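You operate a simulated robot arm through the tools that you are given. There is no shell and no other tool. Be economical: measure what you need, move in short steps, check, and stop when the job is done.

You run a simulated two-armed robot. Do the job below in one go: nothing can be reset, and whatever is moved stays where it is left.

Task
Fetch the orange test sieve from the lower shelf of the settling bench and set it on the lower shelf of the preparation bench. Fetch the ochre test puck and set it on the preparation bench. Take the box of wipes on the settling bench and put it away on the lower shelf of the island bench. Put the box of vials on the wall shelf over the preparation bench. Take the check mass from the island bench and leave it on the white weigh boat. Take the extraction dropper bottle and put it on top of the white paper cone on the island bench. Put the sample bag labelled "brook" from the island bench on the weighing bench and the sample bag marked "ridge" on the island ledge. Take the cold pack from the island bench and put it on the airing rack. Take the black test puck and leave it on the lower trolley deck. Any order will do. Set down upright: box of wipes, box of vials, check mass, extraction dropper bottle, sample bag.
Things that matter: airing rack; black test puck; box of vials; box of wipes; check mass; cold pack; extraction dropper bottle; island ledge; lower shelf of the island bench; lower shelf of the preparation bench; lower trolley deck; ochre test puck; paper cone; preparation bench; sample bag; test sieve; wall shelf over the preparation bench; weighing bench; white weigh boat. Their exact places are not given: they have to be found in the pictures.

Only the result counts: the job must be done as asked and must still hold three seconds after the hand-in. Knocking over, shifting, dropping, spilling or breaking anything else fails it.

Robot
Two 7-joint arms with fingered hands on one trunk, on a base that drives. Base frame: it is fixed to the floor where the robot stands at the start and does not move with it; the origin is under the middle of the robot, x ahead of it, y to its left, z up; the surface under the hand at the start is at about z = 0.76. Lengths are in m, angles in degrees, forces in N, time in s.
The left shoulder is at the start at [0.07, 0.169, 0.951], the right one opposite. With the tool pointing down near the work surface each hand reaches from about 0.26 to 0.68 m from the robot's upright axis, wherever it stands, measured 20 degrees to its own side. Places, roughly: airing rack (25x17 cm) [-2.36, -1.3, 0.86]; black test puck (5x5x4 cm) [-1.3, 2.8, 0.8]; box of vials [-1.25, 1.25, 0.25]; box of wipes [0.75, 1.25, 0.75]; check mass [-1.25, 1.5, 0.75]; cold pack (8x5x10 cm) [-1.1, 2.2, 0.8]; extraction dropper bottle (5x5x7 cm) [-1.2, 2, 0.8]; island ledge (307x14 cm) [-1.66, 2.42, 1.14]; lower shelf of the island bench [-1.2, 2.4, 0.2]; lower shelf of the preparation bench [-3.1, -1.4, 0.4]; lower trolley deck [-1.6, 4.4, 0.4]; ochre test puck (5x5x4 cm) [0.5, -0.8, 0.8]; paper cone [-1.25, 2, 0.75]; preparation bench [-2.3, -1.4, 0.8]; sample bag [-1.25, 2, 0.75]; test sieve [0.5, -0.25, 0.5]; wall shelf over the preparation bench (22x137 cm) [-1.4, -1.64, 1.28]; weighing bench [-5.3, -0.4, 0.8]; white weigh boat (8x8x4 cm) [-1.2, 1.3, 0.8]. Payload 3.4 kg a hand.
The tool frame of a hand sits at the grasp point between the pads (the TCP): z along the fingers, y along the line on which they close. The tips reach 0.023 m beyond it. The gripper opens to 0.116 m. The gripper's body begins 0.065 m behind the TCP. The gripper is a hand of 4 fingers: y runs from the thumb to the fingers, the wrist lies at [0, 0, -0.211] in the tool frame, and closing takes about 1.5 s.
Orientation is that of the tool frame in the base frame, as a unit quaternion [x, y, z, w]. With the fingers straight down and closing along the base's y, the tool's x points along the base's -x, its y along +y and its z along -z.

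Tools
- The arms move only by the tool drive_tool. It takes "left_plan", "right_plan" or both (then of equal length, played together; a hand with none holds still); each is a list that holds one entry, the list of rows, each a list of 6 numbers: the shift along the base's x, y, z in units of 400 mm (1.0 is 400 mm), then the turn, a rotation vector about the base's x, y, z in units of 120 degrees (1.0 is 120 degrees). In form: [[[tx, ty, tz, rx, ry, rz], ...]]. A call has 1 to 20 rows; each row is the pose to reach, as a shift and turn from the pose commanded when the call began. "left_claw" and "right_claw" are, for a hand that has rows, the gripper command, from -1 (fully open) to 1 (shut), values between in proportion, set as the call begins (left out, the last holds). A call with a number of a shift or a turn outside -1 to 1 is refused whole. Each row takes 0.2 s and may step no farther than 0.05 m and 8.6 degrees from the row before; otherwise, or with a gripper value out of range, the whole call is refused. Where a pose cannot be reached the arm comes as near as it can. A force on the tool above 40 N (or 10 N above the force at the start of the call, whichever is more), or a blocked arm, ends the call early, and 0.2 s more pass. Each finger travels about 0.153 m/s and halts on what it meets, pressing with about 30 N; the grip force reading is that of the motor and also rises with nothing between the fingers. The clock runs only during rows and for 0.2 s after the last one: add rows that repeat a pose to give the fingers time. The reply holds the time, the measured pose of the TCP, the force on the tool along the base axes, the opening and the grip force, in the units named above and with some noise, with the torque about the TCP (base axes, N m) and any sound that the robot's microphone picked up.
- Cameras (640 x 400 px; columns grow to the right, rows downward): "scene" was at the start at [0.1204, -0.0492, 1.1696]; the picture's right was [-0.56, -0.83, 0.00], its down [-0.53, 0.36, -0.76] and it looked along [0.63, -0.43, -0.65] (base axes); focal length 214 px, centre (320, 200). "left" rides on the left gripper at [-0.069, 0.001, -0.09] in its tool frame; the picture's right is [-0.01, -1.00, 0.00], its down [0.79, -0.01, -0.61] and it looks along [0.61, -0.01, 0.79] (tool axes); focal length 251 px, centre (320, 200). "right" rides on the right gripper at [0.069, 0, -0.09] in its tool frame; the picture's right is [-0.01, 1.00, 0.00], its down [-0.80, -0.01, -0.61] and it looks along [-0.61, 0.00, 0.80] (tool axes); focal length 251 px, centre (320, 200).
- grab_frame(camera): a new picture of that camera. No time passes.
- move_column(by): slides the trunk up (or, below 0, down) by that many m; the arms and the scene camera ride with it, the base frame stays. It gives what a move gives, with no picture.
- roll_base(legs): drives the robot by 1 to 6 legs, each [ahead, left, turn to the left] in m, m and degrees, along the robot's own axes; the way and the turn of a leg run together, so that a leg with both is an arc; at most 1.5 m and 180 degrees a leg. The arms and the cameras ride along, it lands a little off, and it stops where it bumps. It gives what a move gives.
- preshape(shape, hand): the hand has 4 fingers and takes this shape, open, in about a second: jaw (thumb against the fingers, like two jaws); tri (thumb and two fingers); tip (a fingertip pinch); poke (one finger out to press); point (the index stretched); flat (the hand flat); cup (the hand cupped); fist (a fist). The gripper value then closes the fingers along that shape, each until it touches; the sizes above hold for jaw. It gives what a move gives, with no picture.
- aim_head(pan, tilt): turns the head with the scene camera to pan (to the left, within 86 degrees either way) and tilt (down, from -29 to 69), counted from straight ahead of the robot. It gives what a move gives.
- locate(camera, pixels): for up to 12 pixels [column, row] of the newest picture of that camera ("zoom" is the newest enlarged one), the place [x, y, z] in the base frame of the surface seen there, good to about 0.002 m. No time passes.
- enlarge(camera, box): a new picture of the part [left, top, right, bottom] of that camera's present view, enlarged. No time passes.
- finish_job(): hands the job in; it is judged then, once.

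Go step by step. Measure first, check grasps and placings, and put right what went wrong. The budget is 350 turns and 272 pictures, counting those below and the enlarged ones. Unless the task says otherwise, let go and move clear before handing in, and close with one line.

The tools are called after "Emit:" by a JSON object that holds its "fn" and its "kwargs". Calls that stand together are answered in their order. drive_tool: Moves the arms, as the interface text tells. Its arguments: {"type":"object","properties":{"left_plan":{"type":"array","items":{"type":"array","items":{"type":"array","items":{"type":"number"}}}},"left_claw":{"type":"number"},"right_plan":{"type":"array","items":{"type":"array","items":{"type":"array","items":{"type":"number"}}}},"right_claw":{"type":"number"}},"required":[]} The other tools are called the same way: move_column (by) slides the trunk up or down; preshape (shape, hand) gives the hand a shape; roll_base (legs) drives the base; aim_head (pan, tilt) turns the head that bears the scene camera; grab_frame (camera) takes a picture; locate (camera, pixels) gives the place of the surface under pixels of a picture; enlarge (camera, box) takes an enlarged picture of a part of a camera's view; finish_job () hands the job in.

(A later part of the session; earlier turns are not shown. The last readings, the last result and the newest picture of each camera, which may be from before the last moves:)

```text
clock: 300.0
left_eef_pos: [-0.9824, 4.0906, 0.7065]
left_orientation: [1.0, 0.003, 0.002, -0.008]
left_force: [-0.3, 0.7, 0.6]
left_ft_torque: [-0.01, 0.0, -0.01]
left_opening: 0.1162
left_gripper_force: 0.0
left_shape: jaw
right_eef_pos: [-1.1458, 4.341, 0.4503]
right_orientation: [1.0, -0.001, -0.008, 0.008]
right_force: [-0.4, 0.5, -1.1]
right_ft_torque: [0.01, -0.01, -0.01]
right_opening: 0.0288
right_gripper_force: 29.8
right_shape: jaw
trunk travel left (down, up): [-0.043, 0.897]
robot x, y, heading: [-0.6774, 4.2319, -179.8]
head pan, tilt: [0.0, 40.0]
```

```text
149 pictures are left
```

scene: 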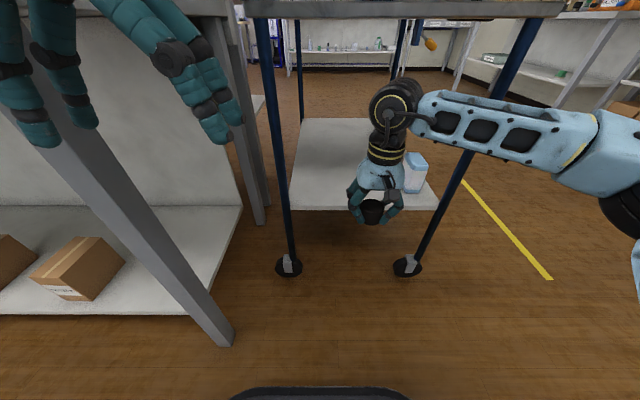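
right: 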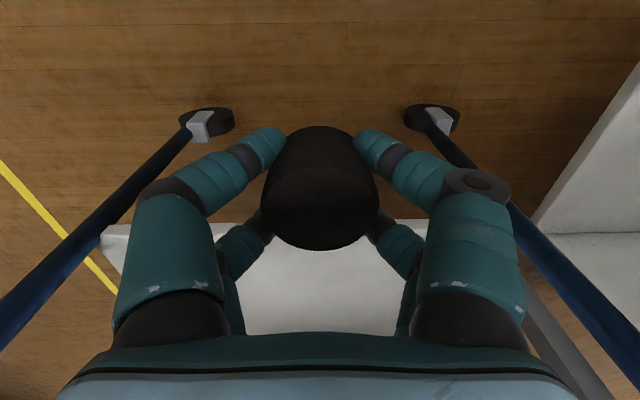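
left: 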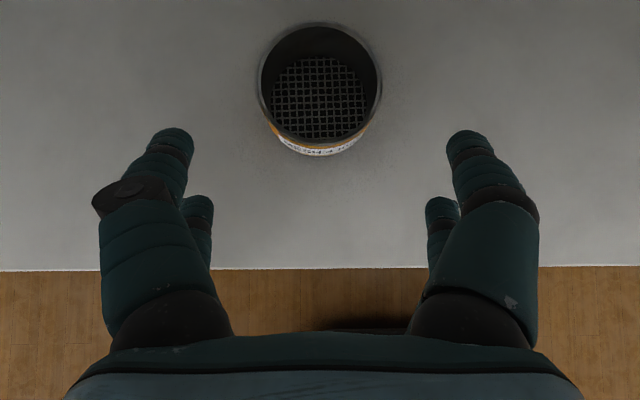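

The forearm would meet the right trolley leg with a vertical tool, so I'll tilt the tool 30° forward while reaching in.

Emit:
{"fn": "drive_tool", "kwargs": {"right_plan": [[[-0.06, 0, 0.01, 0, 0.0625, 0], [-0.12, 0, 0.02, 0, 0.125, 0], [-0.19, 0, 0.02, 0, 0.1875, 0], [-0.25, 0, 0.02, 0, 0.25, 0], [-0.25, 0, 0.02, 0, 0.25, 0]]]}}

Emit:
{"fn": "grab_frame", "kwargs": {"camera": "scene"}}

```text
clock: 301.2
left_eef_pos: [-0.9827, 4.0908, 0.7075]
left_orientation: [1.0, 0.003, 0.002, -0.008]
left_force: [0.0, -0.1, -0.4]
left_ft_torque: [0.0, -0.01, -0.01]
left_opening: 0.116
left_gripper_force: 0.0
left_shape: jaw
right_eef_pos: [-1.2466, 4.344, 0.4587]
right_orientation: [0.963, 0.001, -0.268, 0.008]
right_force: [0.5, -0.9, -0.8]
right_ft_torque: [0.01, 0.0, -0.03]
right_opening: 0.0282
right_gripper_force: 29.9
right_shape: jaw
trunk travel left (down, up): [-0.043, 0.897]
robot x, y, heading: [-0.6747, 4.2312, -180.0]
head pan, tilt: [0.0, 40.0]
```

```text
148 pictures are left
```

scene: 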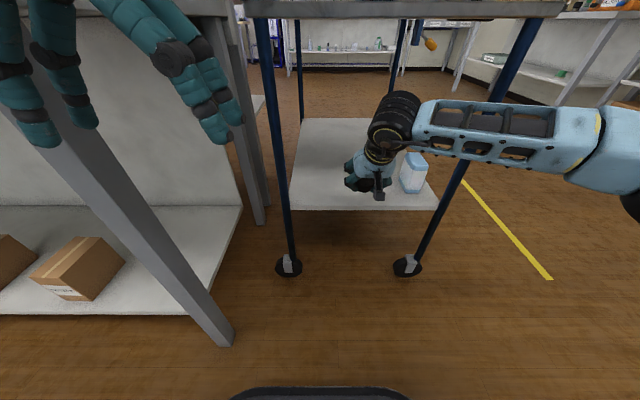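

Emit:
{"fn": "roll_base", "kwargs": {"legs": [[0.06, 0, 0]]}}

Emit:
{"fn": "move_column", "kwargs": {"by": -0.04}}

Emit:
{"fn": "grab_frame", "kwargs": {"camera": "scene"}}

Emit:
{"fn": "grab_frame", "kwargs": {"camera": "right"}}

```text
clock: 302.1
left_eef_pos: [-1.0439, 4.0909, 0.7069]
left_orientation: [1.0, 0.002, 0.002, -0.009]
left_force: [0.7, 0.6, 0.6]
left_ft_torque: [0.04, 0.02, 0.01]
left_opening: 0.1161
left_gripper_force: 0.0
left_shape: jaw
right_eef_pos: [-1.3054, 4.3439, 0.4584]
right_orientation: [0.964, 0.001, -0.267, 0.008]
right_force: [-0.6, -2.2, -0.7]
right_ft_torque: [0.0, 0.0, -0.01]
right_opening: 0.0283
right_gripper_force: 30.2
right_shape: jaw
trunk travel left (down, up): [-0.043, 0.897]
robot x, y, heading: [-0.7338, 4.2333, 180.0]
head pan, tilt: [0.0, 40.0]
```

```text
clock: 303.0
left_eef_pos: [-1.0328, 4.0944, 0.6759]
left_orientation: [1.0, 0.002, -0.011, -0.007]
left_force: [-0.8, 0.1, 0.3]
left_ft_torque: [0.01, 0.01, 0.02]
left_opening: 0.1161
left_gripper_force: 0.1
left_shape: jaw
right_eef_pos: [-1.3012, 4.3451, 0.4272]
right_orientation: [0.962, 0.001, -0.275, 0.011]
right_force: [-0.3, 0.0, -1.1]
right_ft_torque: [0.0, -0.01, 0.04]
right_opening: 0.0277
right_gripper_force: 29.5
right_shape: jaw
trunk travel left (down, up): [-0.003, 0.937]
robot x, y, heading: [-0.7353, 4.2325, -180.0]
head pan, tilt: [0.0, 40.0]
```

```text
147 pictures are left
```

scene: 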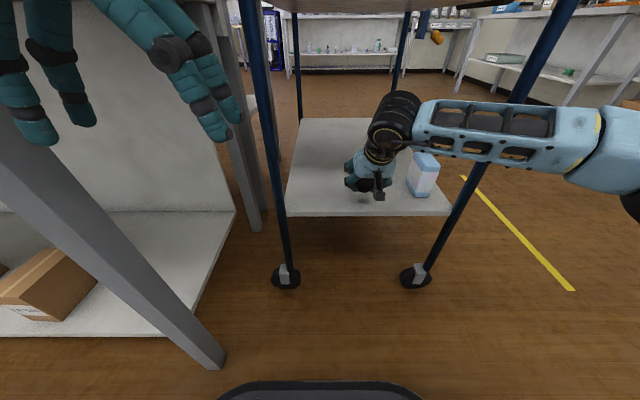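

```text
146 pictures are left
```

right: 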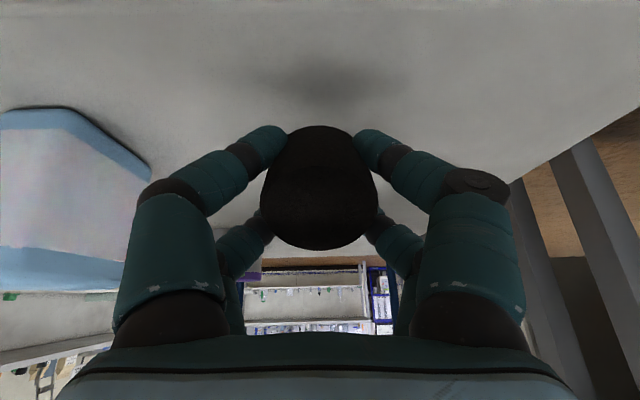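

Both hands tilted ~1° during the last trunk move, as if the left arm were pressing on the island corner. I'll raise the trunk back a bit and look left.

Emit:
{"fn": "move_column", "kwargs": {"by": 0.03}}

Emit:
{"fn": "aim_head", "kwargs": {"pan": 50, "tilt": 45}}

Emit:
{"fn": "grab_frame", "kwargs": {"camera": "scene"}}

```text
clock: 303.7
left_eef_pos: [-1.0467, 4.0921, 0.6959]
left_orientation: [1.0, 0.001, 0.003, -0.008]
left_force: [-0.3, -0.4, -0.5]
left_ft_torque: [-0.01, -0.02, -0.03]
left_opening: 0.1162
left_gripper_force: 0.1
left_shape: jaw
right_eef_pos: [-1.3073, 4.3444, 0.4476]
right_orientation: [0.964, 0.001, -0.267, 0.008]
right_force: [-0.1, -0.2, -1.3]
right_ft_torque: [-0.01, -0.02, 0.0]
right_opening: 0.0279
right_gripper_force: 30.3
right_shape: jaw
trunk travel left (down, up): [-0.033, 0.907]
robot x, y, heading: [-0.7352, 4.2326, 179.8]
head pan, tilt: [0.0, 40.0]
```

```text
clock: 304.9
left_eef_pos: [-1.0439, 4.0902, 0.6958]
left_orientation: [1.0, 0.001, 0.002, -0.009]
left_force: [-0.2, 0.3, 0.0]
left_ft_torque: [0.02, 0.01, -0.01]
left_opening: 0.116
left_gripper_force: 0.0
left_shape: jaw
right_eef_pos: [-1.3053, 4.3434, 0.4476]
right_orientation: [0.964, 0.0, -0.267, 0.008]
right_force: [-1.1, 0.2, -2.3]
right_ft_torque: [-0.01, -0.02, -0.03]
right_opening: 0.0283
right_gripper_force: 29.7
right_shape: jaw
trunk travel left (down, up): [-0.033, 0.907]
robot x, y, heading: [-0.7318, 4.239, 180.0]
head pan, tilt: [50.0, 45.0]
```

```text
145 pictures are left
```

scene: 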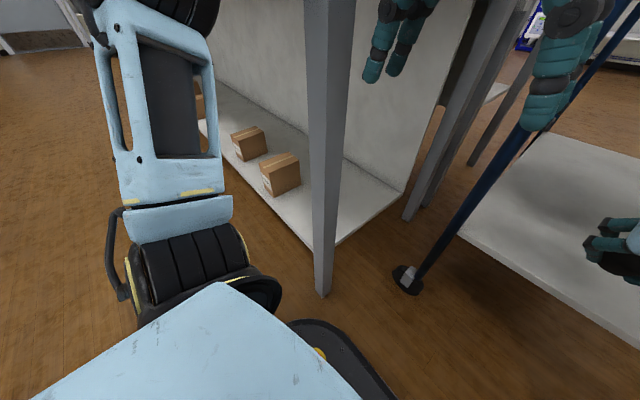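

No contact on the left; likely just the trunk's end stop. Lower with the arm until the puck touches the deck.

Emit:
{"fn": "drive_tool", "kwargs": {"right_plan": [[[0, 0, -0.05, 0, 0, 0], [0, 0, -0.1, 0, 0, 0], [0, 0, -0.125, 0, 0, 0], [0, 0, -0.135, 0, 0, 0], [0, 0, -0.145, 0, 0, 0]]]}}

Emit:
{"fn": "aim_head", "kwargs": {"pan": 0, "tilt": 45}}

Emit:
{"fn": "grab_frame", "kwargs": {"camera": "right"}}

Emit:
{"fn": "enlarge", "kwargs": {"camera": "scene", "box": [290, 80, 450, 200]}}

```text
clock: 306.1
left_eef_pos: [-1.0426, 4.0908, 0.6982]
left_orientation: [1.0, 0.003, 0.0, -0.008]
left_force: [0.4, -0.3, -0.1]
left_ft_torque: [0.01, 0.01, 0.03]
left_opening: 0.116
left_gripper_force: 0.0
left_shape: jaw
right_eef_pos: [-1.3063, 4.3428, 0.3937]
right_orientation: [0.962, 0.0, -0.271, 0.008]
right_force: [0.1, 2.7, 20.9]
right_ft_torque: [0.54, -0.21, -0.03]
right_opening: 0.0284
right_gripper_force: 29.8
right_shape: jaw
trunk travel left (down, up): [-0.033, 0.907]
robot x, y, heading: [-0.7392, 4.2317, 179.9]
head pan, tilt: [50.0, 45.0]
```

```text
clock: 307.3
left_eef_pos: [-1.0412, 4.0914, 0.6977]
left_orientation: [1.0, 0.002, -0.001, -0.01]
left_force: [-0.4, -0.6, 0.2]
left_ft_torque: [-0.01, -0.02, -0.03]
left_opening: 0.116
left_gripper_force: 0.0
left_shape: jaw
right_eef_pos: [-1.3051, 4.3425, 0.3923]
right_orientation: [0.963, 0.001, -0.27, 0.008]
right_force: [-6.7, 3.0, 33.7]
right_ft_torque: [0.63, -0.09, 0.12]
right_opening: 0.0293
right_gripper_force: 29.7
right_shape: jaw
trunk travel left (down, up): [-0.033, 0.907]
robot x, y, heading: [-0.7292, 4.2301, 180.3]
head pan, tilt: [0.0, 45.0]
```

```text
144 pictures are left
```

right: 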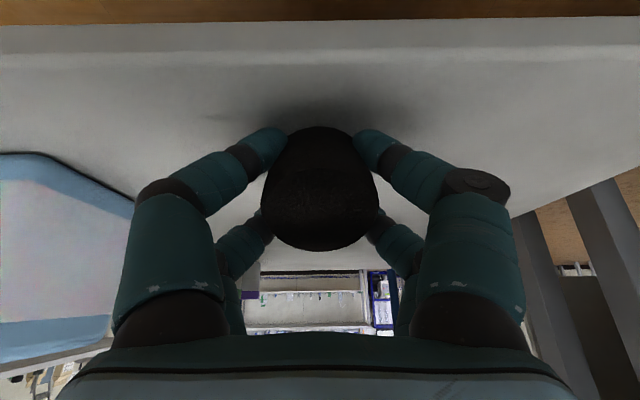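

```text
3.33 times, centred on (370, 140) of scene
```

zoom: 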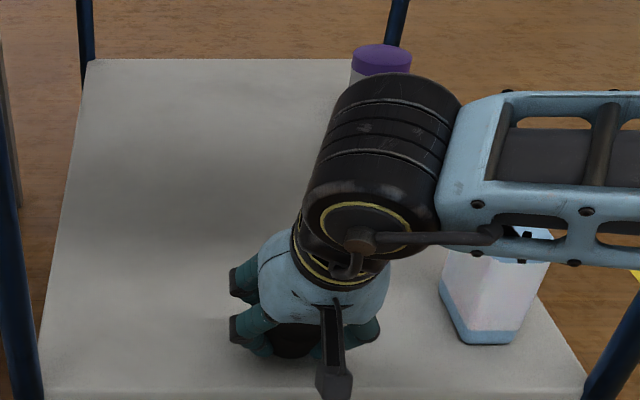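

Touching. Ease up 4 mm and open.

Emit:
{"fn": "drive_tool", "kwargs": {"right_plan": [[[0, 0, 0.012, 0, 0, 0], [0, 0, 0.012, 0, 0, 0]]]}}

Emit:
{"fn": "drive_tool", "kwargs": {"right_plan": [[[0, 0, 0, 0, 0, 0], [0, 0, 0, 0, 0, 0], [0, 0, 0, 0, 0, 0], [0, 0, 0, 0, 0, 0]]], "right_claw": -0.4}}

Emit:
{"fn": "grab_frame", "kwargs": {"camera": "right"}}

```text
clock: 307.9
left_eef_pos: [-1.0437, 4.0914, 0.6971]
left_orientation: [1.0, 0.002, 0.001, -0.009]
left_force: [-0.7, 0.0, 0.6]
left_ft_torque: [-0.03, 0.02, 0.0]
left_opening: 0.116
left_gripper_force: 0.0
left_shape: jaw
right_eef_pos: [-1.3044, 4.3427, 0.3944]
right_orientation: [0.964, -0.001, -0.266, 0.008]
right_force: [-1.8, 1.3, 8.5]
right_ft_torque: [0.2, -0.02, 0.03]
right_opening: 0.0289
right_gripper_force: 30.1
right_shape: jaw
trunk travel left (down, up): [-0.033, 0.907]
robot x, y, heading: [-0.7362, 4.2337, 179.7]
head pan, tilt: [0.0, 45.0]
```

```text
clock: 308.9
left_eef_pos: [-1.0436, 4.0902, 0.6964]
left_orientation: [1.0, 0.002, 0.001, -0.009]
left_force: [-0.2, -1.2, 0.1]
left_ft_torque: [0.0, -0.01, -0.01]
left_opening: 0.1157
left_gripper_force: 0.1
left_shape: jaw
right_eef_pos: [-1.3042, 4.3428, 0.3941]
right_orientation: [0.964, 0.001, -0.267, 0.008]
right_force: [0.5, 0.1, 0.4]
right_ft_torque: [-0.01, -0.05, 0.04]
right_opening: 0.0808
right_gripper_force: 0.2
right_shape: jaw
trunk travel left (down, up): [-0.033, 0.907]
robot x, y, heading: [-0.734, 4.2331, 179.9]
head pan, tilt: [0.0, 45.0]
```

```text
142 pictures are left
```

right: 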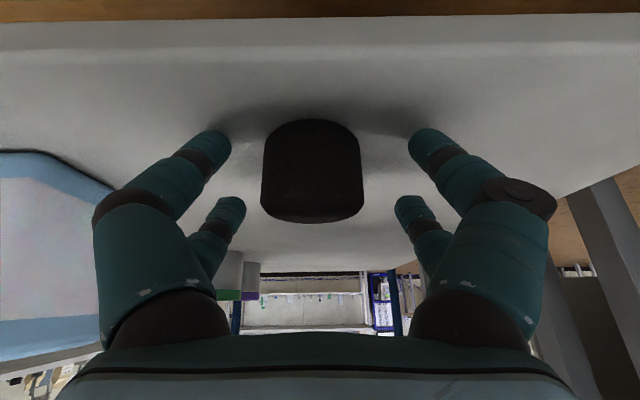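

Puck stands flat on the lower deck. Retreat along the tool axis, then back off.

Emit:
{"fn": "drive_tool", "kwargs": {"right_plan": [[[0.05, 0, 0.087, 0, 0, 0], [0.1, 0, 0.15, 0, 0, 0], [0.15, 0, 0.18, 0, 0, 0], [0.15, 0, 0.18, 0, 0, 0]]]}}

Emit:
{"fn": "roll_base", "kwargs": {"legs": [[-0.38, 0, 0]]}}

Emit:
{"fn": "grab_frame", "kwargs": {"camera": "scene"}}

```text
clock: 309.9
left_eef_pos: [-1.0432, 4.0916, 0.6963]
left_orientation: [1.0, 0.001, 0.001, -0.008]
left_force: [-0.2, -0.1, 0.3]
left_ft_torque: [-0.06, -0.03, -0.01]
left_opening: 0.1159
left_gripper_force: 0.0
left_shape: jaw
right_eef_pos: [-1.2464, 4.3422, 0.4672]
right_orientation: [0.963, 0.001, -0.268, 0.008]
right_force: [-0.1, 0.4, -0.5]
right_ft_torque: [0.0, 0.0, 0.05]
right_opening: 0.0809
right_gripper_force: 0.1
right_shape: jaw
trunk travel left (down, up): [-0.033, 0.907]
robot x, y, heading: [-0.7366, 4.2348, 180.0]
head pan, tilt: [0.0, 45.0]
```

```text
clock: 312.3
left_eef_pos: [-0.6638, 4.0919, 0.6965]
left_orientation: [1.0, -0.002, 0.001, -0.009]
left_force: [0.4, -0.2, 0.3]
left_ft_torque: [0.0, -0.03, -0.02]
left_opening: 0.116
left_gripper_force: 0.1
left_shape: jaw
right_eef_pos: [-0.8627, 4.3461, 0.4679]
right_orientation: [0.963, -0.004, -0.268, 0.007]
right_force: [-1.3, -0.1, 0.3]
right_ft_torque: [-0.04, 0.02, 0.02]
right_opening: 0.0809
right_gripper_force: 0.1
right_shape: jaw
trunk travel left (down, up): [-0.033, 0.907]
robot x, y, heading: [-0.3564, 4.2283, 179.5]
head pan, tilt: [0.0, 45.0]
```

```text
141 pictures are left
```

scene: 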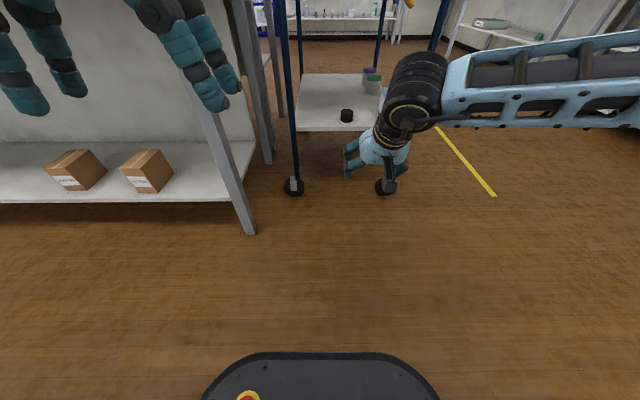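

Black puck done. Restore the right tool to vertical, raise the trunk and go look at the box of wipes on the settling bench.

Emit:
{"fn": "move_column", "kwargs": {"by": 0.4}}

Emit:
{"fn": "drive_tool", "kwargs": {"right_plan": [[[0.02, 0, 0.04, 0, -0.0625, 0], [0.05, 0, 0.08, 0, -0.125, 0], [0.08, 0, 0.12, 0, -0.1875, 0], [0.1, 0, 0.15, 0, -0.25, 0], [0.1, 0, 0.15, 0, -0.25, 0]]], "right_claw": -1}}

Emit:
{"fn": "roll_base", "kwargs": {"legs": [[0, 1.5, 0], [0, 1.5, 0], [0.1, 0, 90], [0, 0, 90]]}}

Emit:
{"fn": "aim_head", "kwargs": {"pan": 0, "tilt": 25}}

Emit:
{"fn": "grab_frame", "kwargs": {"camera": "scene"}}

```text
clock: 316.1
left_eef_pos: [-0.6634, 4.0923, 1.0971]
left_orientation: [1.0, -0.003, 0.001, -0.008]
left_force: [-0.4, -0.3, 0.4]
left_ft_torque: [-0.01, -0.02, 0.02]
left_opening: 0.1164
left_gripper_force: 0.0
left_shape: jaw
right_eef_pos: [-0.8624, 4.3467, 0.8672]
right_orientation: [0.963, -0.005, -0.268, 0.006]
right_force: [-0.3, -0.1, -0.2]
right_ft_torque: [0.0, -0.04, 0.01]
right_opening: 0.0807
right_gripper_force: 0.0
right_shape: jaw
trunk travel left (down, up): [-0.433, 0.507]
robot x, y, heading: [-0.3534, 4.2289, 179.4]
head pan, tilt: [0.0, 45.0]
```

```text
clock: 317.3
left_eef_pos: [-0.6646, 4.0919, 1.0965]
left_orientation: [1.0, -0.003, 0.002, -0.009]
left_force: [0.4, -0.7, 0.0]
left_ft_torque: [-0.02, 0.01, -0.02]
left_opening: 0.116
left_gripper_force: 0.0
left_shape: jaw
right_eef_pos: [-0.8178, 4.3673, 0.9271]
right_orientation: [1.0, -0.008, -0.009, 0.007]
right_force: [-0.1, 0.2, -0.5]
right_ft_torque: [-0.01, 0.02, 0.01]
right_opening: 0.116
right_gripper_force: 0.1
right_shape: jaw
right hand out of reach, approached as far as the arm can: row 3, 4, 5
trunk travel left (down, up): [-0.433, 0.507]
robot x, y, heading: [-0.3582, 4.2331, 179.3]
head pan, tilt: [0.0, 45.0]
```

```text
clock: 339.4
left_eef_pos: [-0.1059, 1.3318, 1.0967]
left_orientation: [-0.011, 1.0, -0.008, -0.001]
left_force: [0.0, 0.4, -0.3]
left_ft_torque: [0.03, -0.01, -0.01]
left_opening: 0.116
left_gripper_force: 0.0
left_shape: jaw
right_eef_pos: [0.0557, 1.0604, 0.9284]
right_orientation: [-0.007, 1.0, 0.007, 0.01]
right_force: [0.7, 0.2, 0.2]
right_ft_torque: [-0.01, 0.02, -0.02]
right_opening: 0.1157
right_gripper_force: 0.1
right_shape: jaw
trunk travel left (down, up): [-0.433, 0.507]
robot x, y, heading: [-0.4144, 1.1878, 1.2]
head pan, tilt: [0.0, 45.0]
```

```text
clock: 340.2
left_eef_pos: [-0.1066, 1.331, 1.0954]
left_orientation: [-0.011, 1.0, -0.009, 0.0]
left_force: [0.5, 0.2, 0.5]
left_ft_torque: [0.03, -0.01, -0.02]
left_opening: 0.1164
left_gripper_force: 0.0
left_shape: jaw
right_eef_pos: [0.056, 1.0605, 0.9274]
right_orientation: [-0.006, 1.0, 0.006, 0.01]
right_force: [0.2, -0.1, -0.4]
right_ft_torque: [-0.01, -0.01, 0.01]
right_opening: 0.1161
right_gripper_force: 0.0
right_shape: jaw
trunk travel left (down, up): [-0.433, 0.507]
robot x, y, heading: [-0.413, 1.1811, 0.9]
head pan, tilt: [0.0, 25.0]
```

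```text
140 pictures are left
```

scene: 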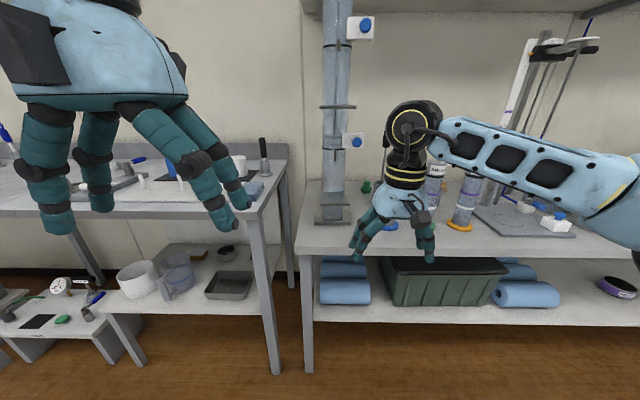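

Emit:
{"fn": "move_column", "kwargs": {"by": 0.3}}

Emit:
{"fn": "aim_head", "kwargs": {"pan": -10, "tilt": 40}}

Emit:
{"fn": "grab_frame", "kwargs": {"camera": "scene"}}

Emit:
{"fn": "grab_frame", "kwargs": {"camera": "right"}}

```text
clock: 343.2
left_eef_pos: [-0.1066, 1.3301, 1.3965]
left_orientation: [-0.012, 1.0, -0.009, 0.0]
left_force: [0.5, -0.2, 0.1]
left_ft_torque: [-0.02, 0.0, 0.04]
left_opening: 0.1161
left_gripper_force: 0.1
left_shape: jaw
right_eef_pos: [0.0552, 1.0601, 1.2278]
right_orientation: [-0.007, 1.0, 0.006, 0.009]
right_force: [0.6, -0.6, -0.2]
right_ft_torque: [-0.03, 0.0, 0.0]
right_opening: 0.1161
right_gripper_force: 0.0
right_shape: jaw
trunk travel left (down, up): [-0.733, 0.207]
robot x, y, heading: [-0.4146, 1.1858, 1.3]
head pan, tilt: [0.0, 25.0]
```

```text
clock: 344.0
left_eef_pos: [-0.1061, 1.3304, 1.3969]
left_orientation: [-0.012, 1.0, -0.009, -0.001]
left_force: [0.2, 0.3, 0.2]
left_ft_torque: [0.01, 0.02, -0.01]
left_opening: 0.1159
left_gripper_force: 0.0
left_shape: jaw
right_eef_pos: [0.056, 1.0599, 1.2276]
right_orientation: [-0.006, 1.0, 0.006, 0.01]
right_force: [-0.1, -0.1, -0.8]
right_ft_torque: [-0.02, 0.0, -0.02]
right_opening: 0.1157
right_gripper_force: 0.1
right_shape: jaw
trunk travel left (down, up): [-0.733, 0.207]
robot x, y, heading: [-0.4143, 1.1823, 0.9]
head pan, tilt: [-10.0, 40.0]
```

```text
139 pictures are left
```

scene: 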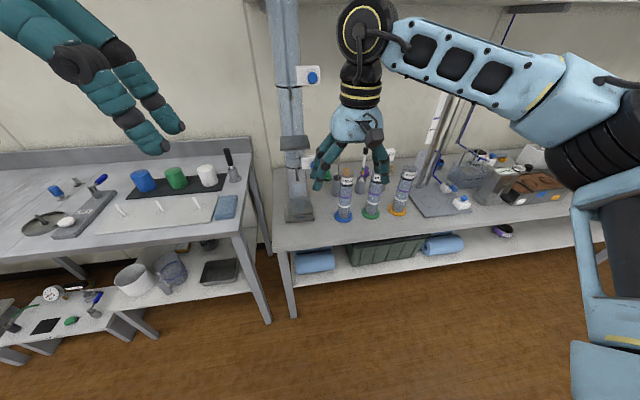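

```text
138 pictures are left
```

right: 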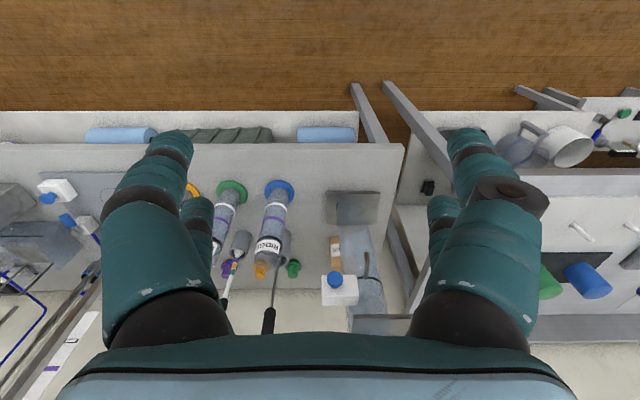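

Emit:
{"fn": "enlarge", "kwargs": {"camera": "right", "box": [250, 180, 410, 320]}}

Emit:
{"fn": "locate", "kwargs": {"camera": "right", "pixels": [[335, 250], [329, 240], [341, 262], [292, 268], [340, 285], [355, 205], [365, 190], [275, 245], [320, 230], [345, 235]]}}

```text
2.86 times, centred on (330, 250) of right
```

zoom: 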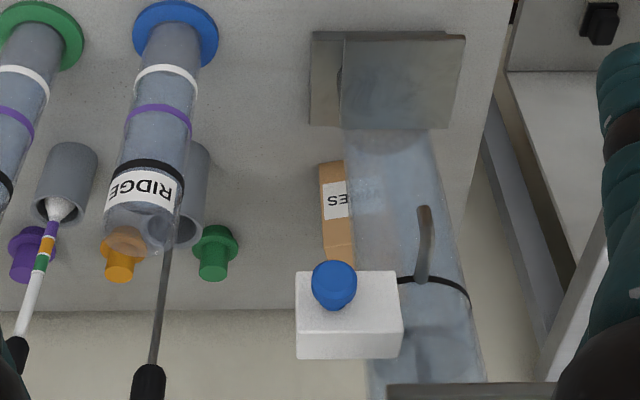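

```text
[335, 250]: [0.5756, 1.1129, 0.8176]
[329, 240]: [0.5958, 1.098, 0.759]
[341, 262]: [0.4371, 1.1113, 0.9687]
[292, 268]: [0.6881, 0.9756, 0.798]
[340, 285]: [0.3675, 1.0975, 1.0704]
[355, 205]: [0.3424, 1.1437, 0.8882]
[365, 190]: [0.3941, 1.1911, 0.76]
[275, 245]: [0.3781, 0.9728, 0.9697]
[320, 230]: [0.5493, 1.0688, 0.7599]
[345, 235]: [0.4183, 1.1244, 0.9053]
```

The WIPES box is behind the vertical pipe at about (0.58,1.13). I'll look from farther left.

Emit:
{"fn": "roll_base", "kwargs": {"legs": [[0, 0.45, -1.2]]}}

Emit:
{"fn": "aim_head", "kwargs": {"pan": -25, "tilt": 25}}

Emit:
{"fn": "grab_frame", "kwargs": {"camera": "scene"}}

Emit:
{"fn": "enlarge", "kwargs": {"camera": "scene", "box": [230, 130, 430, 255]}}

```text
clock: 346.7
left_eef_pos: [-0.1042, 1.7768, 1.3972]
left_orientation: [0.001, 1.0, -0.007, -0.001]
left_force: [0.4, 0.0, 0.5]
left_ft_torque: [-0.03, -0.02, -0.01]
left_opening: 0.1163
left_gripper_force: 0.1
left_shape: jaw
right_eef_pos: [0.0506, 1.5, 1.2283]
right_orientation: [0.007, 1.0, 0.007, 0.009]
right_force: [0.0, -0.6, -0.3]
right_ft_torque: [-0.01, 0.01, -0.02]
right_opening: 0.1159
right_gripper_force: 0.1
right_shape: jaw
trunk travel left (down, up): [-0.733, 0.207]
robot x, y, heading: [-0.4135, 1.6345, -0.9]
head pan, tilt: [-10.0, 40.0]
```

```text
clock: 347.5
left_eef_pos: [-0.1044, 1.7771, 1.3961]
left_orientation: [0.001, 1.0, -0.008, -0.001]
left_force: [0.5, -0.2, 0.3]
left_ft_torque: [-0.01, -0.01, 0.04]
left_opening: 0.1162
left_gripper_force: 0.0
left_shape: jaw
right_eef_pos: [0.0504, 1.5033, 1.2287]
right_orientation: [0.006, 1.0, 0.006, 0.009]
right_force: [-0.7, 0.1, -0.1]
right_ft_torque: [-0.01, -0.03, 0.03]
right_opening: 0.1157
right_gripper_force: 0.0
right_shape: jaw
trunk travel left (down, up): [-0.733, 0.207]
robot x, y, heading: [-0.4148, 1.6368, -0.7]
head pan, tilt: [-25.0, 25.0]
```

```text
136 pictures are left
```

scene: 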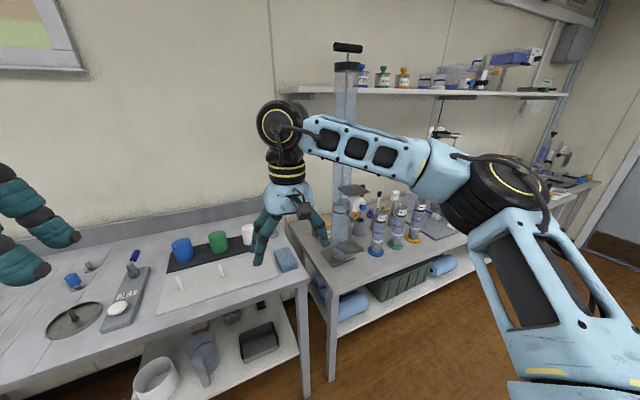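

```text
3.20 times, centred on (330, 192) of scene
```

zoom: 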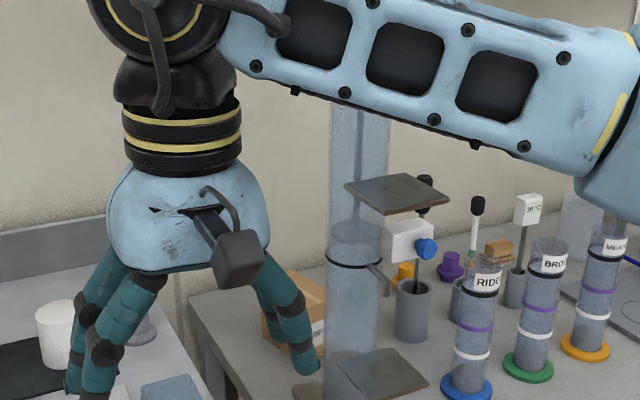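

Emit:
{"fn": "roll_base", "kwargs": {"legs": [[0, 0.25, 0.7]]}}

Emit:
{"fn": "aim_head", "kwargs": {"pan": -38, "tilt": 25}}

Emit:
{"fn": "grab_frame", "kwargs": {"camera": "scene"}}

Emit:
{"fn": "enlarge", "kwargs": {"camera": "scene", "box": [200, 150, 400, 275]}}

```text
clock: 349.3
left_eef_pos: [-0.106, 2.0304, 1.398]
left_orientation: [-0.006, 1.0, -0.008, -0.001]
left_force: [-0.7, -0.1, 0.2]
left_ft_torque: [0.03, 0.0, 0.01]
left_opening: 0.116
left_gripper_force: 0.1
left_shape: jaw
right_eef_pos: [0.0532, 1.7588, 1.228]
right_orientation: [0.0, 1.0, 0.007, 0.01]
right_force: [-0.4, -0.1, 0.0]
right_ft_torque: [0.03, -0.01, -0.01]
right_opening: 0.1159
right_gripper_force: 0.1
right_shape: jaw
trunk travel left (down, up): [-0.733, 0.207]
robot x, y, heading: [-0.4163, 1.8894, 0.2]
head pan, tilt: [-25.0, 25.0]
```

```text
clock: 350.1
left_eef_pos: [-0.1069, 2.0336, 1.3962]
left_orientation: [-0.004, 1.0, -0.009, -0.001]
left_force: [-0.4, -0.8, 0.5]
left_ft_torque: [-0.03, 0.04, 0.02]
left_opening: 0.1158
left_gripper_force: 0.2
left_shape: jaw
right_eef_pos: [0.0538, 1.7609, 1.2288]
right_orientation: [0.0, 1.0, 0.006, 0.01]
right_force: [-0.3, 0.7, 0.5]
right_ft_torque: [0.02, 0.01, -0.02]
right_opening: 0.116
right_gripper_force: 0.1
right_shape: jaw
trunk travel left (down, up): [-0.733, 0.207]
robot x, y, heading: [-0.4156, 1.8872, 0.1]
head pan, tilt: [-38.0, 25.0]
```

```text
134 pictures are left
```

scene: 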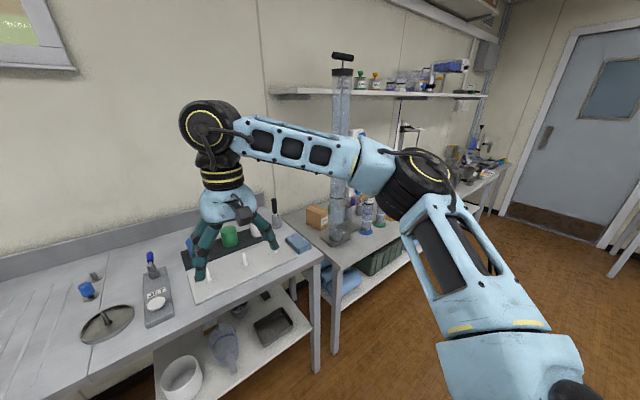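

```text
3.20 times, centred on (300, 212) of scene
```

zoom: 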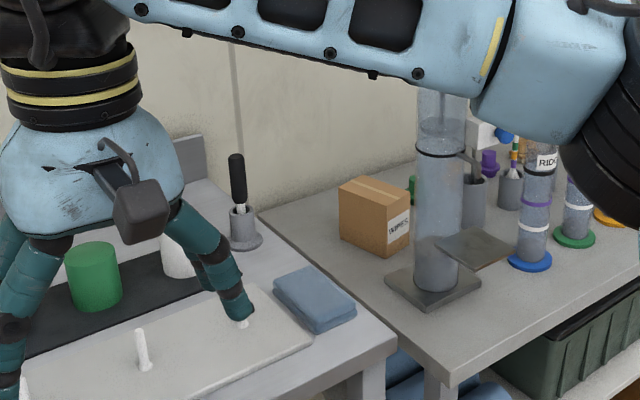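

Emit:
{"fn": "locate", "kwargs": {"camera": "zoom", "pixels": [[341, 190], [386, 208], [363, 177], [409, 193], [385, 255], [341, 240], [407, 245], [388, 285], [450, 300], [275, 225], [430, 360], [440, 100]]}}

```text
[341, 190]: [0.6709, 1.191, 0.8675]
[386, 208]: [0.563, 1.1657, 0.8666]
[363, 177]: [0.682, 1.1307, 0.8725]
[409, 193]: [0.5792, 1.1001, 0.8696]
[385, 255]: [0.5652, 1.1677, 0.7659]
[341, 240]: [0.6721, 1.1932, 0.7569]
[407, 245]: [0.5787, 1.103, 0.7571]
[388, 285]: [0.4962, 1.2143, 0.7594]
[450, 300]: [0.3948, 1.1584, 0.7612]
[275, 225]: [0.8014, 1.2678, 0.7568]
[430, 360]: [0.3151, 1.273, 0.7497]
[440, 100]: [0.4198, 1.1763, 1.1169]
```

WIPES box: corners give centre (0.624,1.147), 0.11×0.068, top 0.868, yaw ≈13°. I'll take it with the left hand (elbow passes left of the pipe). Preset the arms in free space.

Emit:
{"fn": "drive_tool", "kwargs": {"left_plan": [[[0.06, 0.01, -0.06, 0, 0, 0.02], [0.12, 0.02, -0.12, 0, 0, 0.04], [0.18, 0.03, -0.18, 0, 0, 0.06], [0.24, 0.04, -0.24, 0, 0, 0.08], [0.3, 0.06, -0.3, 0, 0, 0.1], [0.36, 0.08, -0.36, 0, 0, 0.11], [0.43, 0.1, -0.43, 0, 0, 0.11], [0.5, 0.115, -0.5, 0, 0, 0.11], [0.6, 0.115, -0.56, 0, 0, 0.11], [0.615, 0.115, -0.6, 0, 0, 0.11], [0.615, 0.115, -0.6, 0, 0, 0.11]]], "right_plan": [[[-0.05, -0.05, 0.05, 0, 0, 0], [-0.1, -0.1, 0.1, 0, 0, 0], [-0.15, -0.15, 0.15, 0, 0, 0], [-0.2, -0.2, 0.2, 0, 0, 0], [-0.25, -0.25, 0.25, 0, 0, 0], [-0.3, -0.3, 0.3, 0, 0, 0], [-0.35, -0.35, 0.35, 0, 0, 0], [-0.4, -0.4, 0.4, 0, 0, 0], [-0.45, -0.45, 0.45, 0, 0, 0], [-0.47, -0.5, 0.5, 0, 0, 0], [-0.47, -0.5, 0.5, 0, 0, 0]]]}}

Emit:
{"fn": "grab_frame", "kwargs": {"camera": "scene"}}

```text
clock: 352.5
left_eef_pos: [0.1405, 2.0782, 1.1549]
left_orientation: [-0.12, 0.993, -0.009, 0.0]
left_force: [0.2, 0.0, 0.5]
left_ft_torque: [-0.01, 0.02, 0.02]
left_opening: 0.1159
left_gripper_force: 0.1
left_shape: jaw
right_eef_pos: [-0.1297, 1.5631, 1.403]
right_orientation: [0.002, 1.0, 0.006, 0.011]
right_force: [0.8, 0.1, -0.5]
right_ft_torque: [-0.03, 0.01, 0.01]
right_opening: 0.1158
right_gripper_force: 0.1
right_shape: jaw
right hand out of reach, approached as far as the arm can: row 10, 11
trunk travel left (down, up): [-0.733, 0.207]
robot x, y, heading: [-0.4138, 1.8934, 0.7]
head pan, tilt: [-38.0, 25.0]
```

```text
132 pictures are left
```

scene: 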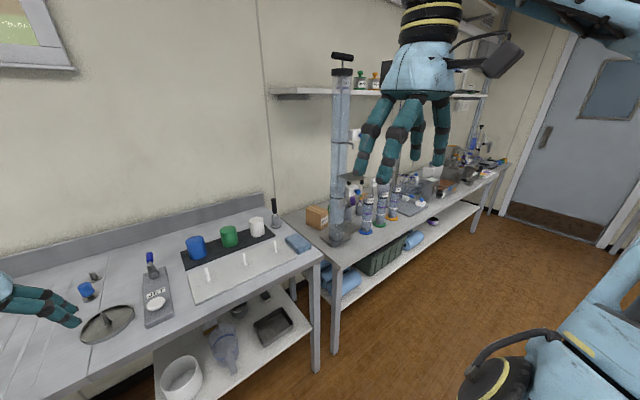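

Emit:
{"fn": "locate", "kwargs": {"camera": "scene", "pixels": [[397, 165], [385, 190], [367, 205], [345, 60], [340, 200], [412, 190], [395, 205], [350, 92], [430, 190], [300, 245], [320, 262]]}}

Emit:
{"fn": "enlarge", "kwargs": {"camera": "scene", "box": [320, 130, 480, 250]}}

```text
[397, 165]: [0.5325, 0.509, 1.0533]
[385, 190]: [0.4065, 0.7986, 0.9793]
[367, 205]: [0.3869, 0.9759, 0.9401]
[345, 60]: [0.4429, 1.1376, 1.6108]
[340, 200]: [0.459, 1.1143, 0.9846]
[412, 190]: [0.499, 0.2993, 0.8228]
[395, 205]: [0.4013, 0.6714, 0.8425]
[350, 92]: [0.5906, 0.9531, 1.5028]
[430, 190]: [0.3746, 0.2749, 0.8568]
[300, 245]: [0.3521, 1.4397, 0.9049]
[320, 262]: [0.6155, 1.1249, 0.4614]
```

```text
3.33 times, centred on (400, 190) of scene
```

zoom: 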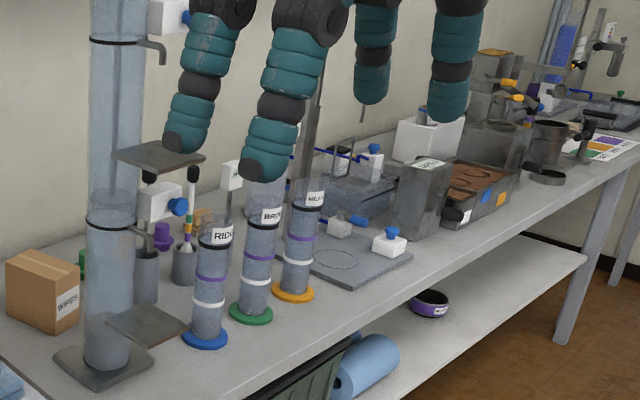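

Emit:
{"fn": "enlarge", "kwargs": {"camera": "scene", "box": [230, 180, 350, 270]}}

Emit:
{"fn": "locate", "kwargs": {"camera": "zoom", "pixels": [[240, 110], [240, 160], [245, 225], [370, 320], [140, 230], [400, 160], [300, 215], [470, 190]]}}

```text
4.44 times, centred on (290, 225) of scene
```

zoom: 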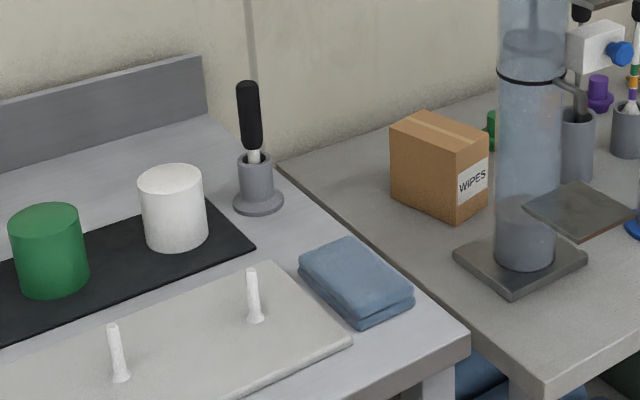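

```text
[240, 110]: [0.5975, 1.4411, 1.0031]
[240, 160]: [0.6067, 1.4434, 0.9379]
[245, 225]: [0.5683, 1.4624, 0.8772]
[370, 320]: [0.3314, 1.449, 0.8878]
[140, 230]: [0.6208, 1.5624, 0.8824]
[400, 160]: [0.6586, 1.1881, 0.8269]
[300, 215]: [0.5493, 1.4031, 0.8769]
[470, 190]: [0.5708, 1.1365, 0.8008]
```

Enter high (TCP 1.15) left of the pipe, then slide right over the box.

Emit:
{"fn": "roll_base", "kwargs": {"legs": [[0, -0.7, -0.7], [0.46, 0, 0]]}}

Emit:
{"fn": "aim_head", "kwargs": {"pan": 20, "tilt": 40}}

Emit:
{"fn": "grab_frame", "kwargs": {"camera": "scene"}}

Emit:
{"fn": "grab_frame", "kwargs": {"camera": "left"}}

```text
clock: 358.8
left_eef_pos: [0.5934, 1.3909, 1.1547]
left_orientation: [-0.123, 0.992, -0.009, -0.002]
left_force: [-0.8, 0.4, 0.4]
left_ft_torque: [-0.01, -0.01, 0.02]
left_opening: 0.1158
left_gripper_force: 0.1
left_shape: jaw
right_eef_pos: [0.3278, 0.8735, 1.4035]
right_orientation: [-0.003, 1.0, 0.007, 0.009]
right_force: [1.0, 0.2, -0.2]
right_ft_torque: [0.01, 0.02, 0.01]
right_opening: 0.116
right_gripper_force: 0.1
right_shape: jaw
trunk travel left (down, up): [-0.733, 0.207]
robot x, y, heading: [0.0372, 1.2012, 0.5]
head pan, tilt: [-38.0, 25.0]
stopped in leg 2: the robot was blocked; the commanded pose is now the measured one
```

```text
clock: 360.0
left_eef_pos: [0.5924, 1.3908, 1.1567]
left_orientation: [-0.124, 0.992, -0.009, 0.0]
left_force: [-1.0, -0.4, -0.1]
left_ft_torque: [-0.01, -0.02, -0.01]
left_opening: 0.1161
left_gripper_force: 0.1
left_shape: jaw
right_eef_pos: [0.3252, 0.8744, 1.4031]
right_orientation: [-0.003, 1.0, 0.008, 0.011]
right_force: [-0.6, -0.3, -0.3]
right_ft_torque: [-0.02, -0.02, 0.0]
right_opening: 0.1159
right_gripper_force: 0.1
right_shape: jaw
trunk travel left (down, up): [-0.733, 0.207]
robot x, y, heading: [0.0368, 1.1963, 0.9]
head pan, tilt: [20.0, 40.0]
```

```text
129 pictures are left
```

scene: 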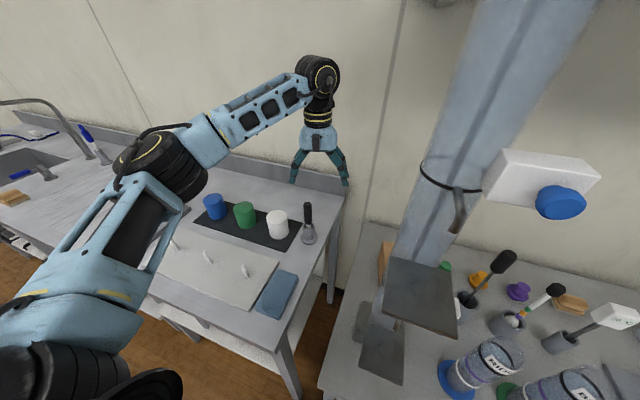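

```text
128 pictures are left
```

left: 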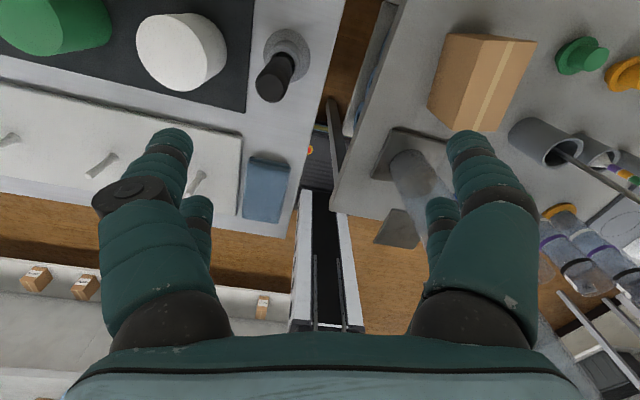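

Emit:
{"fn": "roll_base", "kwargs": {"legs": [[-0.008, 0, -0.8], [0, -0.12, 0]]}}

Emit:
{"fn": "grab_frame", "kwargs": {"camera": "scene"}}

Emit:
{"fn": "grab_frame", "kwargs": {"camera": "left"}}

```text
clock: 361.6
left_eef_pos: [0.5855, 1.2666, 1.1562]
left_orientation: [-0.117, 0.993, -0.01, -0.001]
left_force: [-0.4, 0.4, -1.0]
left_ft_torque: [-0.04, -0.03, -0.01]
left_opening: 0.1163
left_gripper_force: 0.1
left_shape: jaw
right_eef_pos: [0.3126, 0.7525, 1.4032]
right_orientation: [0.003, 1.0, 0.005, 0.01]
right_force: [-0.1, -0.2, -0.7]
right_ft_torque: [-0.03, -0.02, -0.02]
right_opening: 0.1159
right_gripper_force: 0.0
right_shape: jaw
trunk travel left (down, up): [-0.733, 0.207]
robot x, y, heading: [0.0317, 1.0798, -0.2]
head pan, tilt: [20.0, 40.0]
```

```text
127 pictures are left
```

scene: 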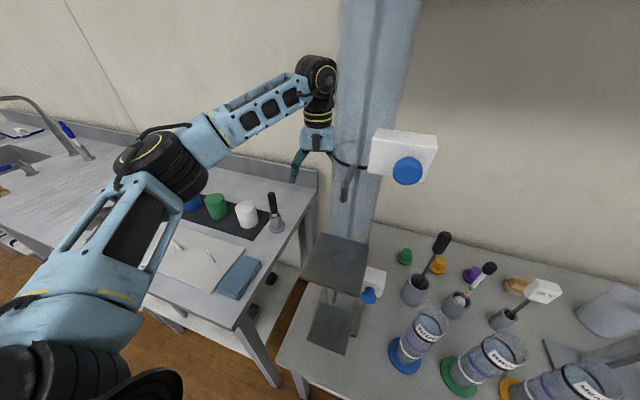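

```text
126 pictures are left
```

left: 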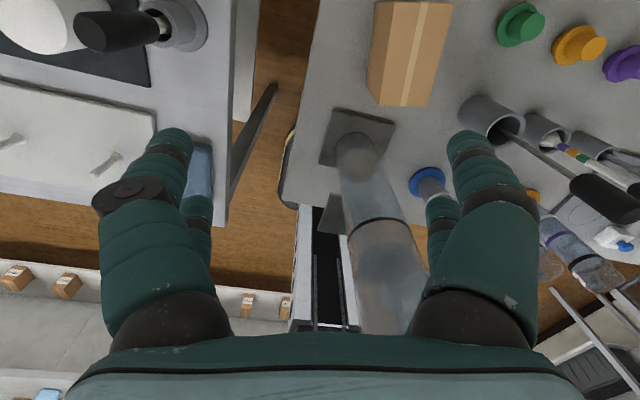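

Emit:
{"fn": "locate", "kwargs": {"camera": "scene", "pixels": [[302, 278], [322, 236], [368, 243], [355, 293], [308, 340], [345, 352], [345, 190], [405, 140], [350, 165], [340, 225]]}}

```text
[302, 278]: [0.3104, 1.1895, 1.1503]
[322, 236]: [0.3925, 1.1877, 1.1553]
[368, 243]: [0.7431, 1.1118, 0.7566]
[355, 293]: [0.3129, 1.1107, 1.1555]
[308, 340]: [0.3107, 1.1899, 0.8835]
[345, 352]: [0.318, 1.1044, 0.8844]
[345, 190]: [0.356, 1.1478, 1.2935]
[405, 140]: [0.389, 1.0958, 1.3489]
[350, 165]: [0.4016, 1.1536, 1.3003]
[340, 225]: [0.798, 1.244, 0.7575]
```

Paddles stick out to x 0.31 at z 1.15 and 0.88; to keep the upper arm clear I'll use the arm for part of the shift.

Emit:
{"fn": "drive_tool", "kwargs": {"left_plan": [[[0.0, -0.06, 0, 0, 0, 0], [0.0, -0.12, 0, 0, 0, 0], [0.02, -0.17, 0, 0, 0, 0], [0.02, -0.17, 0, 0, 0, 0]]]}}

Emit:
{"fn": "roll_base", "kwargs": {"legs": [[0, -0.058, 0]]}}

Emit:
{"fn": "grab_frame", "kwargs": {"camera": "left"}}

Emit:
{"fn": "grab_frame", "kwargs": {"camera": "scene"}}

```text
clock: 362.6
left_eef_pos: [0.5941, 1.1956, 1.1554]
left_orientation: [-0.117, 0.993, -0.009, 0.001]
left_force: [0.0, -0.2, 0.4]
left_ft_torque: [0.01, 0.01, 0.0]
left_opening: 0.1159
left_gripper_force: 0.0
left_shape: jaw
right_eef_pos: [0.3123, 0.7509, 1.4043]
right_orientation: [0.003, 1.0, 0.006, 0.01]
right_force: [-0.2, 0.8, 0.1]
right_ft_torque: [0.0, -0.01, 0.01]
right_opening: 0.1157
right_gripper_force: 0.1
right_shape: jaw
trunk travel left (down, up): [-0.733, 0.207]
robot x, y, heading: [0.03, 1.0793, -0.1]
head pan, tilt: [20.0, 40.0]
```

```text
clock: 363.6
left_eef_pos: [0.5956, 1.1439, 1.1548]
left_orientation: [-0.119, 0.993, -0.012, -0.001]
left_force: [-0.5, 0.9, 0.0]
left_ft_torque: [-0.06, -0.03, 0.02]
left_opening: 0.1161
left_gripper_force: 0.0
left_shape: jaw
right_eef_pos: [0.3133, 0.6996, 1.4061]
right_orientation: [0.002, 1.0, 0.003, 0.01]
right_force: [-0.4, 0.5, -0.2]
right_ft_torque: [-0.06, -0.01, -0.04]
right_opening: 0.1159
right_gripper_force: 0.0
right_shape: jaw
trunk travel left (down, up): [-0.733, 0.207]
robot x, y, heading: [0.03, 1.0192, -0.4]
head pan, tilt: [20.0, 40.0]
```

```text
125 pictures are left
```

left: 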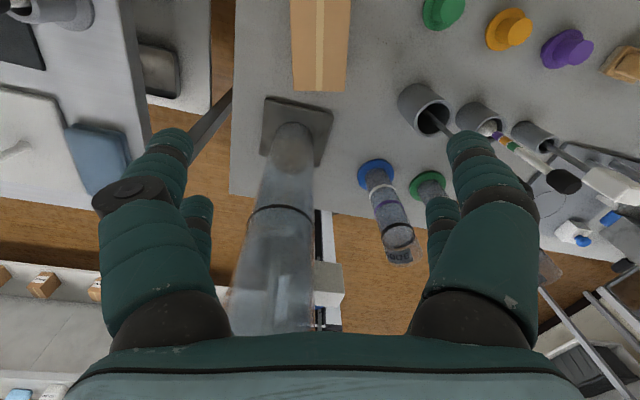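

```text
124 pictures are left
```

scene: 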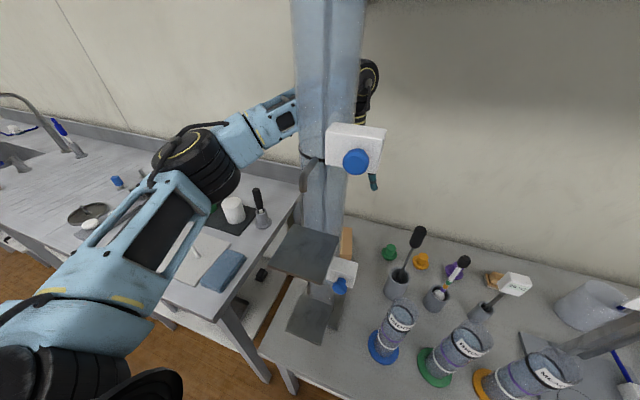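

Box is aligned (292–350 px). Before lowering, check the elbow height since it'll descend over the neighbouring bench.

Emit:
{"fn": "locate", "kwargs": {"camera": "scene", "pixels": [[200, 165], [225, 195], [180, 155], [240, 140], [150, 250], [205, 210], [120, 300]]}}

```text
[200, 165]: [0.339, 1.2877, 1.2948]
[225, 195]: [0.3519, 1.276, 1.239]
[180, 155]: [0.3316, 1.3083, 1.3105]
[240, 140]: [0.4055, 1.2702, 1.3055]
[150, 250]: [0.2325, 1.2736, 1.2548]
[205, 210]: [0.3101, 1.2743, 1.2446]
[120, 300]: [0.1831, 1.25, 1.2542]
```

Emit:
{"fn": "locate", "kwargs": {"camera": "left", "pixels": [[120, 60], [140, 100], [100, 160], [150, 120], [245, 60], [235, 170], [320, 85], [295, 88], [345, 90]]}}

Emit:
{"fn": "locate", "kwargs": {"camera": "scene", "pixels": [[298, 195], [285, 225], [240, 290], [215, 318], [228, 265], [195, 175], [232, 180]]}}

```text
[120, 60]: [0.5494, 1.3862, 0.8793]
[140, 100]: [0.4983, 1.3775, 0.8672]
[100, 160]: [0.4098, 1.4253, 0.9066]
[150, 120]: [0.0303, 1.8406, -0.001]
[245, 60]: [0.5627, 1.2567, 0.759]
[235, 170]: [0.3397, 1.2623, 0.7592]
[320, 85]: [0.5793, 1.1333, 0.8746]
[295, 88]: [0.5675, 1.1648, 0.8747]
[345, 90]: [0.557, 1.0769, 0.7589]
```

```text
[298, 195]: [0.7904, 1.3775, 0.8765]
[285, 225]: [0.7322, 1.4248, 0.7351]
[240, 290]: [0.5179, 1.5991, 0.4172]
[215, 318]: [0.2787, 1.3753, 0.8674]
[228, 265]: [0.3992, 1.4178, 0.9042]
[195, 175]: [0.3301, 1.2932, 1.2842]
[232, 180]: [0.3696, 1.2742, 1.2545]
```

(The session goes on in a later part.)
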